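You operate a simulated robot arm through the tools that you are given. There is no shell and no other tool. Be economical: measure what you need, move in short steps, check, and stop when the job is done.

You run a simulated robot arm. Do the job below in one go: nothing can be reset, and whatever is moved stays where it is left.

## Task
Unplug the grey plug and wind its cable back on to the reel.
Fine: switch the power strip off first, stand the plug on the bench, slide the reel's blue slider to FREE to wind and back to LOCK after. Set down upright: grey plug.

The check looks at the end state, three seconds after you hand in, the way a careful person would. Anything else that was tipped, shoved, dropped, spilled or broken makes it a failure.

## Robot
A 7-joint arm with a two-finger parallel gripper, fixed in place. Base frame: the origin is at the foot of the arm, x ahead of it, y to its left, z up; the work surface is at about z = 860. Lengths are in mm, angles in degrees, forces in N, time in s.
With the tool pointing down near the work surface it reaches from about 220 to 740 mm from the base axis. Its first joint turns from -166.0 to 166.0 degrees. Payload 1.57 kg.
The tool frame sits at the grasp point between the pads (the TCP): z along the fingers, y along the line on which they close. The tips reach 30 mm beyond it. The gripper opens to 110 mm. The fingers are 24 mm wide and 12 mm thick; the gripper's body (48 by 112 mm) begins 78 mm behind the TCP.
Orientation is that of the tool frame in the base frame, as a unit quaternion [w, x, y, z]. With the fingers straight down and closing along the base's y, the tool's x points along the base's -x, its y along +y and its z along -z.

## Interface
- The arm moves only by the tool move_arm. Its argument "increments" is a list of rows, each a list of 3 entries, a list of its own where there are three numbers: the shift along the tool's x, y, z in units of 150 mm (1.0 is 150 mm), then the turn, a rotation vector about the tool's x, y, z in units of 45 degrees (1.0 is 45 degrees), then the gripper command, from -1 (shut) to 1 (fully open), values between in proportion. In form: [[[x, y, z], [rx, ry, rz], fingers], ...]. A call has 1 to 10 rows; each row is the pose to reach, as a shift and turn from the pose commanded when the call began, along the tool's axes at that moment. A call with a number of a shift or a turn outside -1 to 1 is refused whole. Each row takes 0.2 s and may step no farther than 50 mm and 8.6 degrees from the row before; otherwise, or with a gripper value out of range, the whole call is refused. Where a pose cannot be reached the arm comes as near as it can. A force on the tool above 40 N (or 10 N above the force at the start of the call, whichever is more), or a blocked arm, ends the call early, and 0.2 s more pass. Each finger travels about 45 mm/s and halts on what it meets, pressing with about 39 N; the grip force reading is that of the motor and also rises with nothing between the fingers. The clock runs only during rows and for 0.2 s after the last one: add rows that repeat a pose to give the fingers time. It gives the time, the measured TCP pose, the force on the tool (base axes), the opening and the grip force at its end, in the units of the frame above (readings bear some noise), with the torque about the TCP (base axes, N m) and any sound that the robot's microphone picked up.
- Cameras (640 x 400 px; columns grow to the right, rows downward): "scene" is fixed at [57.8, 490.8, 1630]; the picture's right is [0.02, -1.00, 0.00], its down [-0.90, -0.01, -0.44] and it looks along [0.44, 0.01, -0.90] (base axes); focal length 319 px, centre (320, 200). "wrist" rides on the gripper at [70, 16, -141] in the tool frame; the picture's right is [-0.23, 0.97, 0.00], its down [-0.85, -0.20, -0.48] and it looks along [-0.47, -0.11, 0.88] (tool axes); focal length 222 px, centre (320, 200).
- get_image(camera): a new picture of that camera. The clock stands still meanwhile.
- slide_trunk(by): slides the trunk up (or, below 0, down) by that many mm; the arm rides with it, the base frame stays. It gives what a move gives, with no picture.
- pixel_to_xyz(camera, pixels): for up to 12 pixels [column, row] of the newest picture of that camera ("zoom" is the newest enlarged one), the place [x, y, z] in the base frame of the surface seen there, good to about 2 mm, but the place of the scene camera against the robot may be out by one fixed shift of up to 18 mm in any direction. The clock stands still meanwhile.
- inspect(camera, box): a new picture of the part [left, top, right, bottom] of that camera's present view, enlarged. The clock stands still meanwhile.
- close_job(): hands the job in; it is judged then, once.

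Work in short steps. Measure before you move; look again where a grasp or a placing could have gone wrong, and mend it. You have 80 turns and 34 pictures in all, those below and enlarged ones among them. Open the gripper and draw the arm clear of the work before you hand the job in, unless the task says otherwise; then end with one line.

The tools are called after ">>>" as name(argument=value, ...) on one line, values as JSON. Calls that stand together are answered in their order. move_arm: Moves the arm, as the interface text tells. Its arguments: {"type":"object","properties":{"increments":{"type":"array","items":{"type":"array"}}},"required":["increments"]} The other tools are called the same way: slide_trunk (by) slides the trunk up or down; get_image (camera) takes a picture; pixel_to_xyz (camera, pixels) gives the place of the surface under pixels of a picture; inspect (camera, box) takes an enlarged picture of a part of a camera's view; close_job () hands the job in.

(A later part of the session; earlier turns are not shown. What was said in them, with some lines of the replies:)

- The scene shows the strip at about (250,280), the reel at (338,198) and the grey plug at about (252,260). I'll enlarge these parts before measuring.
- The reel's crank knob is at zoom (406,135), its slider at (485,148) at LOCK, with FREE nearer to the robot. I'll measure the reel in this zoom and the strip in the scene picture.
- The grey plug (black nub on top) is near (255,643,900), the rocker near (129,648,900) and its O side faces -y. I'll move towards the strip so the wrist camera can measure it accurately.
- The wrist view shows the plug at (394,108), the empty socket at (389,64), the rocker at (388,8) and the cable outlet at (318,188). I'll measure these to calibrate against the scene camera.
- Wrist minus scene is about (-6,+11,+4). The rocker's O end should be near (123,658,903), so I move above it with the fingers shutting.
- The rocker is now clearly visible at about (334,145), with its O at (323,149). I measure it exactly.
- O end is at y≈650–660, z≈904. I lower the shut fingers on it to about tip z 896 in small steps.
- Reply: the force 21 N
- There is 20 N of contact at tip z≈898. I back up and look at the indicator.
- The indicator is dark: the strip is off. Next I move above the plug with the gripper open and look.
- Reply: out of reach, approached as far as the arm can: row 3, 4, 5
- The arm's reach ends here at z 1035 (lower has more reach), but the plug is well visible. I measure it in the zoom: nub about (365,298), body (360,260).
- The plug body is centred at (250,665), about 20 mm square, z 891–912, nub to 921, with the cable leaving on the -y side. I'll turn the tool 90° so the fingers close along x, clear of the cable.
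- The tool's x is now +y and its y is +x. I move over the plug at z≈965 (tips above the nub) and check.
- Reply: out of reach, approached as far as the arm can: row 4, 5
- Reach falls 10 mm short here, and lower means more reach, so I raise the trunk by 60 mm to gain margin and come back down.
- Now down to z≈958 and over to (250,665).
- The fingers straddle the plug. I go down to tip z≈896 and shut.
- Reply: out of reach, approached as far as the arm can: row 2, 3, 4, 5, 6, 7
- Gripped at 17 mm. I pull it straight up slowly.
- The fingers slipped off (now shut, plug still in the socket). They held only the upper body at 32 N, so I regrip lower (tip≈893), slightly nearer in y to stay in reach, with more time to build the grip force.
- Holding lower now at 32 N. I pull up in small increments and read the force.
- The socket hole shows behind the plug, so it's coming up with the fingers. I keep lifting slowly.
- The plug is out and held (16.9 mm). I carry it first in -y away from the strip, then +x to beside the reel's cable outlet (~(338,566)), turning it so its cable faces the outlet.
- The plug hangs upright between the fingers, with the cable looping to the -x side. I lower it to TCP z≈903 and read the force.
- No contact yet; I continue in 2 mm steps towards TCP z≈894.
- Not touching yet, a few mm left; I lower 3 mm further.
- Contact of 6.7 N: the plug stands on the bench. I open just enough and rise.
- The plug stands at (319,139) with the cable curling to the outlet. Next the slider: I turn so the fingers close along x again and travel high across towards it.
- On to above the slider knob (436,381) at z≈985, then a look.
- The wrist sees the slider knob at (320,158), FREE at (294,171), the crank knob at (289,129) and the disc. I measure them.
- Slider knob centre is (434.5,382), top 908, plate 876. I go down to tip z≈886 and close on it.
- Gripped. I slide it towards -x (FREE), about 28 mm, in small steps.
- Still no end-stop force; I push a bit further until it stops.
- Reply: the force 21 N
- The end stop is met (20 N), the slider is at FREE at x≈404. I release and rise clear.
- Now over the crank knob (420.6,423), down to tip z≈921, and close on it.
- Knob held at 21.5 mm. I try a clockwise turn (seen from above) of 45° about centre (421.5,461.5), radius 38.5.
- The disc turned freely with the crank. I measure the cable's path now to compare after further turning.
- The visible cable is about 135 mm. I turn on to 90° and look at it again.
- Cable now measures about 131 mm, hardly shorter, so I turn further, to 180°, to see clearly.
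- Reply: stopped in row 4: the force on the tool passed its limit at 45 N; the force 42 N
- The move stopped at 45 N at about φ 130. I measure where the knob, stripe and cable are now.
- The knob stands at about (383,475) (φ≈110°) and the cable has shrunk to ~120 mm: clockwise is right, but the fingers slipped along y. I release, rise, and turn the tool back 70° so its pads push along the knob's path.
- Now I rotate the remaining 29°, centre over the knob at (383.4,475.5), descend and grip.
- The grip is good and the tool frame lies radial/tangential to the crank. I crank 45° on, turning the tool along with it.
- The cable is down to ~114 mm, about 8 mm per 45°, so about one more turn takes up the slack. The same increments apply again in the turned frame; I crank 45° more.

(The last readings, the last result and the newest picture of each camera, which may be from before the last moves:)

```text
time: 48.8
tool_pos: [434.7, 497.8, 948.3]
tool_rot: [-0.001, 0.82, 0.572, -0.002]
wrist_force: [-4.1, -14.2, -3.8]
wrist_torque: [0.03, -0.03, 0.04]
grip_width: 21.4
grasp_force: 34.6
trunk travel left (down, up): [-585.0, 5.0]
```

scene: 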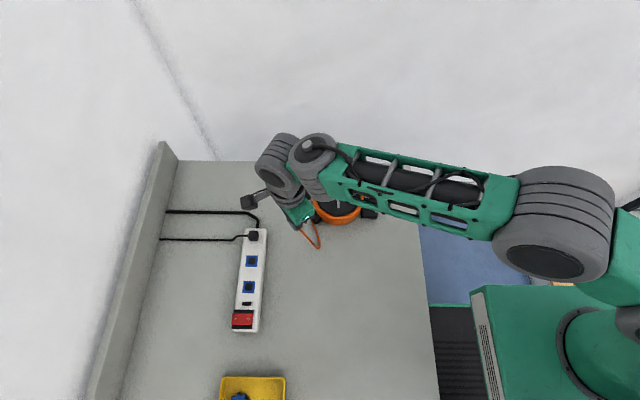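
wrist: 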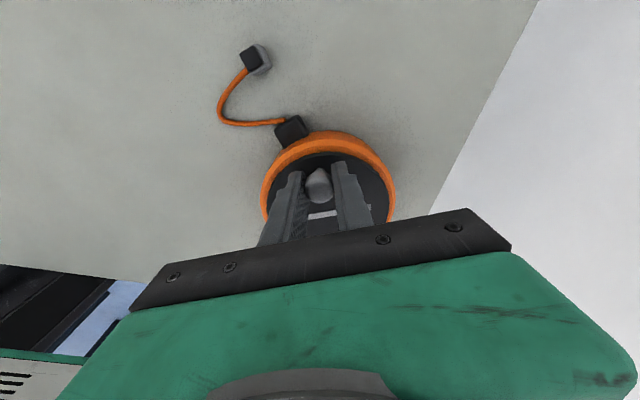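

Smooth; a small radial force of 14 N, so I draw in 1.5 mm and crank another 45°.

>>> move_arm(increments=[[[-0.009, 0.0389, 0], [0, 0, 0.188], -1], [[-0.0205, 0.077, 0], [0, 0, 0.377], -1], [[-0.035, 0.1134, 0], [0, 0, 0.566], -1], [[-0.054, 0.1472, 0], [0, 0, 0.755], -1], [[-0.077, 0.1779, 0], [0, 0, 0.944], -1], [[-0.085, 0.1862, 0], [0, 0, 1.0], -1]])

```text
time: 49.5
tool_pos: [443.2, 490.9, 944.9]
tool_rot: [0.017, 0.88, 0.475, -0.013]
wrist_force: [-7.1, -9.3, 12.4]
wrist_torque: [0.04, 0.22, -0.01]
grip_width: 21.4
grasp_force: 35.0
out of reach, approached as far as the arm can: row 2, 3
trunk travel left (down, up): [-585.0, 5.0]
stopped in row 3: the force on the tool passed its limit at 116 N (the readings are from after the stop); the commanded pose is now the measured one
```

The wrist's turn limit (~123°) stopped it, with a slight tilt of the tool. I release, rise and straighten the tool, then will turn back for a fresh stroke.

>>> move_arm(increments=[[[0, 0, 0], [0, 0, 0], -0.7], [[0, 0, 0], [0, 0, 0], -0.4], [[0, 0, -0.1], [0, 0, 0], -0.2], [[0, 0, -0.3], [0, 0, 0], -0.2], [[0, 0, -0.42], [0.0224, 0.0497, 0], -0.2], [[0, 0, -0.42], [0.0224, 0.0497, 0], -0.2]])

>>> get_image(camera="scene")

```text
time: 50.9
tool_pos: [445.3, 492.9, 1005.7]
tool_rot: [0.003, 0.88, 0.475, 0.001]
wrist_force: [0.7, -0.4, -0.1]
wrist_torque: [0.03, -0.05, -0.03]
grip_width: 43.9
grasp_force: 0.0
trunk travel left (down, up): [-585.0, 5.0]
```

```text
6 pictures are left
```

scene: 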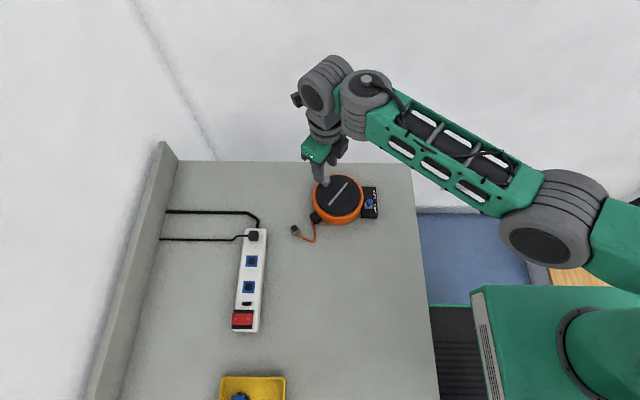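

All else stands as before. I measure the stripe, plug and cable in the scene view to get the crank's angle.

>>> pixel_to_xyz(camera="scene", pixels=[[330, 201], [346, 183], [326, 183], [338, 190], [295, 231], [301, 237], [310, 243], [315, 238], [316, 230], [316, 222]])

>>> inspect(camera="scene", box=[280, 165, 390, 250])

```text
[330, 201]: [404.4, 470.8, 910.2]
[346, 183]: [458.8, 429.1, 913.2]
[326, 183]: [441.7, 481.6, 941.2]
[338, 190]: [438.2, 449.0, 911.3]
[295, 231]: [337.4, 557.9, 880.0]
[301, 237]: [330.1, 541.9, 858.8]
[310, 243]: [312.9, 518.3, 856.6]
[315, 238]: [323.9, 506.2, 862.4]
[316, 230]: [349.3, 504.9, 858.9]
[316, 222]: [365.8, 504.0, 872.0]
```

```text
4.71 times, centred on (335, 208) of scene
```

zoom: 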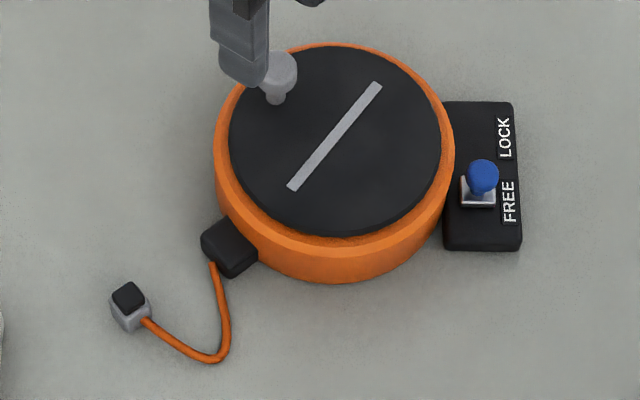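

Stripe angle gives φ≈218°, the cable ~105 mm, the plug upright. I turn the tool back 175° above the knob in four moves for a fresh stroke.

>>> move_arm(increments=[[[0, 0, 0], [0, 0, -0.17], -0.2], [[0, 0, 0], [0, 0, -0.34], -0.2], [[0, 0, 0], [0, 0, -0.51], -0.2], [[0, 0, 0], [0, 0, -0.68], -0.2], [[0, 0, 0], [0, 0, -0.85], -0.2], [[0, 0, 0], [0, 0, -0.975], -0.2]])

>>> move_arm(increments=[[[0, 0, 0], [0, 0, -0.17], -0.2], [[0, 0, 0], [0, 0, -0.34], -0.2], [[0, 0, 0], [0, 0, -0.51], -0.2], [[0, 0, 0], [0, 0, -0.68], -0.2], [[0, 0, 0], [0, 0, -0.85], -0.2], [[0, 0, 0], [0, 0, -0.975], -0.2]])

>>> move_arm(increments=[[[0, 0, 0], [0, 0, -0.17], -0.2], [[0, 0, 0], [0, 0, -0.34], -0.2], [[0, 0, 0], [0, 0, -0.51], -0.2], [[0, 0, 0], [0, 0, -0.68], -0.2], [[0, 0, 0], [0, 0, -0.85], -0.2], [[0, 0, 0], [0, 0, -0.975], -0.2]])

>>> move_arm(increments=[[[0, 0, 0], [0, 0, -0.17], -0.2], [[0, 0, 0], [0, 0, -0.34], -0.2], [[0, 0, 0], [0, 0, -0.51], -0.2], [[0, 0, 0], [0, 0, -0.68], -0.2], [[0, 0, 0], [0, 0, -0.85], -0.2], [[0, 0, 0], [0, 0, -0.975], -0.2]])

```text
time: 52.3
tool_pos: [445.9, 495.2, 1005.4]
tool_rot: [0.0, 0.639, 0.769, 0.0]
wrist_force: [0.7, -0.3, -0.5]
wrist_torque: [-0.02, 0.02, -0.02]
grip_width: 44.1
grasp_force: 0.1
trunk travel left (down, up): [-585.0, 5.0]
```

```text
time: 53.7
tool_pos: [446.5, 494.0, 1004.8]
tool_rot: [-0.001, 0.304, 0.953, 0.001]
wrist_force: [0.0, -0.5, 0.5]
wrist_torque: [0.01, 0.02, -0.02]
grip_width: 44.1
grasp_force: 0.0
trunk travel left (down, up): [-585.0, 5.0]
```

```text
time: 55.1
tool_pos: [445.5, 494.7, 1006.0]
tool_rot: [0.001, -0.072, 0.997, 0.001]
wrist_force: [0.3, -0.5, 0.8]
wrist_torque: [0.05, -0.02, -0.02]
grip_width: 44.0
grasp_force: 0.0
trunk travel left (down, up): [-585.0, 5.0]
```

```text
time: 56.5
tool_pos: [445.9, 493.8, 1003.9]
tool_rot: [-0.001, -0.441, 0.898, 0.0]
wrist_force: [0.5, 0.1, -0.6]
wrist_torque: [0.0, 0.02, -0.01]
grip_width: 44.1
grasp_force: 0.0
trunk travel left (down, up): [-585.0, 5.0]
```

The tool is at -52°, aligned again. I shift 2 mm inward, descend onto the knob and grip.

>>> move_arm(increments=[[[0.013, 0, 0.15], [0, 0, 0], -0.2], [[0.013, 0, 0.3], [0, 0, 0], -0.2], [[0.013, 0, 0.37], [0, 0, 0], -0.2], [[0.013, 0, 0.37], [0, 0, 0], -1], [[0.013, 0, 0.37], [0, 0, 0], -1], [[0.013, 0, 0.37], [0, 0, 0], -1], [[0.013, 0, 0.37], [0, 0, 0], -1]])

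```text
time: 58.1
tool_pos: [444.4, 492.2, 948.3]
tool_rot: [0.0, -0.439, 0.898, 0.0]
wrist_force: [1.5, -0.1, -0.7]
wrist_torque: [0.19, -0.15, -0.01]
grip_width: 21.4
grasp_force: 34.4
trunk travel left (down, up): [-585.0, 5.0]
```

Gripped. I crank 90° in two moves, the tool turning along.

>>> move_arm(increments=[[[0.0029, -0.0384, 0], [0, 0, 0.188], -1], [[0.0114, -0.076, 0], [0, 0, 0.377], -1], [[0.0253, -0.1119, 0], [0, 0, 0.566], -1], [[0.0445, -0.1454, 0], [0, 0, 0.755], -1], [[0.0683, -0.1757, 0], [0, 0, 0.944], -1], [[0.0762, -0.1838, 0], [0, 0, 1.0], -1]])

>>> move_arm(increments=[[[0.0029, -0.0384, 0], [0, 0, 0.188], -1], [[0.0114, -0.076, 0], [0, 0, 0.377], -1], [[0.0253, -0.1119, 0], [0, 0, 0.566], -1], [[0.0445, -0.1454, 0], [0, 0, 0.755], -1], [[0.0683, -0.1757, 0], [0, 0, 0.944], -1], [[0.0762, -0.1838, 0], [0, 0, 1.0], -1]])

```text
time: 59.5
tool_pos: [460.9, 465.2, 948.8]
tool_rot: [-0.001, -0.061, 0.998, -0.001]
wrist_force: [9.0, -4.0, -2.2]
wrist_torque: [-0.1, -0.12, 0.21]
grip_width: 21.3
grasp_force: 35.3
trunk travel left (down, up): [-585.0, 5.0]
```

```text
time: 60.9
tool_pos: [454.3, 436.6, 949.3]
tool_rot: [0.0, 0.326, 0.945, 0.0]
wrist_force: [14.4, -6.9, -3.9]
wrist_torque: [-0.18, -0.36, -0.15]
grip_width: 21.4
grasp_force: 34.1
trunk travel left (down, up): [-585.0, 5.0]
```

Smooth, with a small outward force; I allow 1.5 mm outward and crank 45° more to φ≈353°, then look.

>>> move_arm(increments=[[[-0.004, -0.0384, 0], [0, 0, 0.188], -1], [[0.0014, -0.076, 0], [0, 0, 0.377], -1], [[0.0153, -0.1119, 0], [0, 0, 0.566], -1], [[0.0345, -0.1454, 0], [0, 0, 0.755], -1], [[0.0583, -0.1757, 0], [0, 0, 0.944], -1], [[0.0662, -0.1838, 0], [0, 0, 1.0], -1]])

>>> get_image(camera="wrist")

```text
time: 62.4
tool_pos: [434.3, 424.9, 949.1]
tool_rot: [0.001, 0.665, 0.747, 0.004]
wrist_force: [27.5, -3.5, -14.0]
wrist_torque: [0.02, -0.41, 0.0]
grip_width: 21.4
grasp_force: 34.4
trunk travel left (down, up): [-585.0, 5.0]
stopped in row 6: the force on the tool passed its limit at 41 N (the readings are from after the stop); the commanded pose is now the measured one
```

```text
4 pictures are left
```

wrist: 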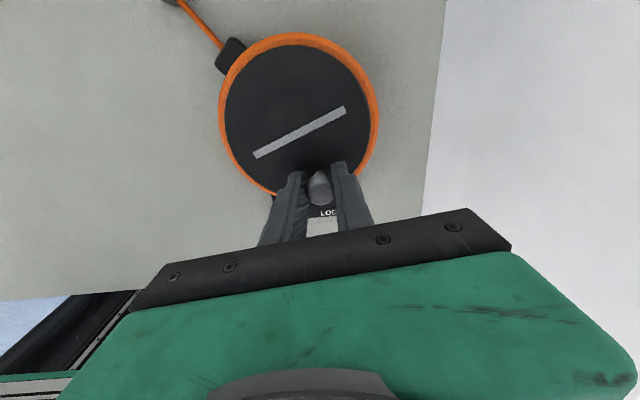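

The cable now runs straight and 27 N opposes the crank: the slack is gone. I ease the crank back about 4 mm and check the plug in the scene view.

>>> move_arm(increments=[[[0, 0.015, 0], [0, 0, 0], -1], [[0, 0.015, 0], [0, 0, 0], -1]])

>>> inspect(camera="scene", box=[270, 165, 400, 255])

```text
time: 63.0
tool_pos: [433.8, 423.6, 950.4]
tool_rot: [-0.001, 0.664, 0.748, 0.002]
wrist_force: [25.8, -8.8, -14.0]
wrist_torque: [-0.09, -0.41, 0.05]
grip_width: 21.5
grasp_force: 34.4
trunk travel left (down, up): [-585.0, 5.0]
```

```text
4.44 times, centred on (335, 210) of scene
```

zoom: 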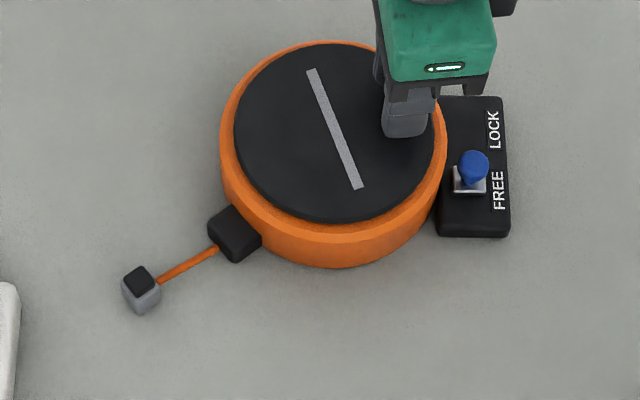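

The plug stands upright and the cable is straight between it and the outlet. I ease the crank back a little more to relieve the tension and read the force.

>>> move_arm(increments=[[[0, 0.015, 0], [0, 0, 0], -1], [[0.002, 0.03, 0], [0, 0, 0], -1], [[0.002, 0.03, 0], [0, 0, 0], -1]])

```text
time: 63.8
tool_pos: [433.0, 423.0, 949.5]
tool_rot: [0.0, 0.662, 0.75, 0.002]
wrist_force: [0.7, -12.3, -13.3]
wrist_torque: [-0.19, 0.15, 0.2]
grip_width: 21.5
grasp_force: 34.4
trunk travel left (down, up): [-585.0, 5.0]
```

Crank force relieved. I release the knob and rise, straightening to the 90° orientation.

>>> move_arm(increments=[[[0, 0, 0], [0, 0, 0], -0.7], [[0, 0, 0], [0, 0, 0], -0.4], [[0, 0, -0.1], [0, 0, 0], -0.2], [[0, 0, -0.3], [0, 0, 0], -0.2], [[0, 0, -0.42], [0, 0, 0.15], -0.2], [[0, 0, -0.42], [0, 0, 0.15], -0.2]])

```text
time: 65.2
tool_pos: [436.0, 424.1, 1014.4]
tool_rot: [0.001, 0.707, 0.708, 0.005]
wrist_force: [0.5, -1.0, -0.1]
wrist_torque: [0.03, -0.01, -0.01]
grip_width: 44.1
grasp_force: 0.0
trunk travel left (down, up): [-585.0, 5.0]
```

Now to the slider at FREE (404,380): over, down and grip.

>>> move_arm(increments=[[[-0.15, -0.1, 0], [0, 0, 0], -0.3], [[-0.297, -0.213, 0], [0, 0, 0], -0.3], [[-0.297, -0.213, 0.2], [0, 0, 0], -0.3], [[-0.297, -0.213, 0.4], [0, 0, 0], -0.3], [[-0.297, -0.213, 0.55], [0, 0, 0], -0.3], [[-0.297, -0.213, 0.645], [0, 0, 0], -0.3], [[-0.297, -0.213, 0.645], [0, 0, 0], -1], [[-0.297, -0.213, 0.645], [0, 0, 0], -1], [[-0.297, -0.213, 0.645], [0, 0, 0], -1], [[-0.297, -0.213, 0.645], [0, 0, 0], -1]])

```text
time: 67.4
tool_pos: [403.3, 379.7, 916.4]
tool_rot: [0.001, 0.707, 0.707, 0.005]
wrist_force: [4.7, 0.7, -1.0]
wrist_torque: [0.08, -0.1, 0.0]
grip_width: 16.3
grasp_force: 32.0
trunk travel left (down, up): [-585.0, 5.0]
```

Slider gripped (16.3 mm). I slide it +x to LOCK, about 31 mm up to its stop.

>>> move_arm(increments=[[[0, 0.05, 0], [0, 0, 0], -1], [[0, 0.1, 0], [0, 0, 0], -1], [[0, 0.15, 0], [0, 0, 0], -1], [[0, 0.19, 0], [0, 0, 0], -1], [[0, 0.21, 0], [0, 0, 0], -1], [[0, 0.225, 0], [0, 0, 0], -1]])

```text
time: 68.8
tool_pos: [434.8, 380.1, 916.6]
tool_rot: [0.001, 0.706, 0.708, 0.004]
wrist_force: [-2.6, -1.7, -3.1]
wrist_torque: [0.07, 0.05, 0.0]
grip_width: 16.2
grasp_force: 31.8
trunk travel left (down, up): [-585.0, 5.0]
```

It's back at x≈434.8, the original place. I press a touch further to the stop, then release and rise.

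>>> move_arm(increments=[[[0, 0.012, 0], [0, 0, 0], -1], [[0, 0.02, 0], [0, 0, 0], -1], [[0, 0.02, 0], [0, 0, 0], -1]])

>>> move_arm(increments=[[[0, 0, 0], [0, 0, 0], -0.7], [[0, 0, 0], [0, 0, 0], -0.4], [[0, 0, -0.05], [0, 0, 0], -0.3], [[0, 0, -0.25], [0, 0, 0], -0.3], [[0, 0, -0.5], [0, 0, 0], -0.3], [[0, 0, -0.75], [0, 0, 0], -0.3], [[0, 0, -1.0], [0, 0, 0], 0], [[-0.3, 0, -1.0], [0, 0, 0], 0.5], [[-0.6, 0, -1.0], [0, 0, 0], 1], [[-0.9, 0, -1.0], [0, 0, 0], 1]])

>>> inspect(camera="scene", box=[270, 165, 400, 255])

>>> get_image(camera="scene")

```text
time: 69.6
tool_pos: [437.2, 379.2, 916.9]
tool_rot: [0.002, 0.706, 0.709, 0.002]
wrist_force: [-17.7, -3.4, -5.3]
wrist_torque: [-0.17, 0.38, -0.01]
grip_width: 16.3
grasp_force: 31.3
trunk travel left (down, up): [-585.0, 5.0]
```

```text
time: 71.8
tool_pos: [440.0, 243.3, 1066.9]
tool_rot: [0.001, 0.706, 0.708, 0.004]
wrist_force: [-1.2, 0.3, 0.5]
wrist_torque: [0.0, 0.03, -0.03]
grip_width: 110.0
grasp_force: 0.2
trunk travel left (down, up): [-585.0, 5.0]
```

```text
4.44 times, centred on (335, 210) of scene
```

zoom: 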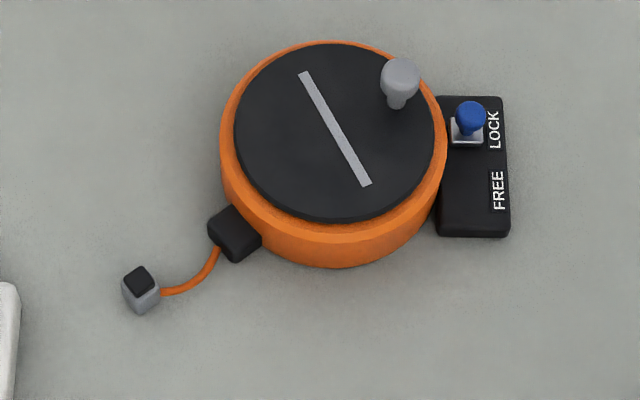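

```text
1 pictures are left
```

scene: 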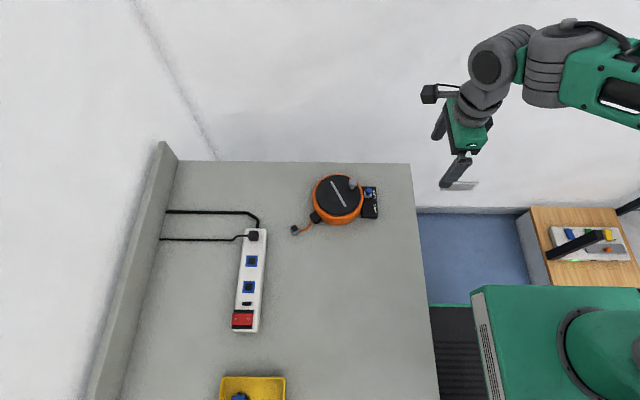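

The pictures show the slider at LOCK, the plug upright, only a short tail of cable left, the strip off (no light) and the arm clear with its gripper open. I hand in.

>>> close_job()

```text
The job is handed in.
```

The power strip is off, the grey plug is out and standing upright on the bench, and its cable is wound back on to the reel except for a short tail of about 50 mm to the plug, with the slider back at LOCK.
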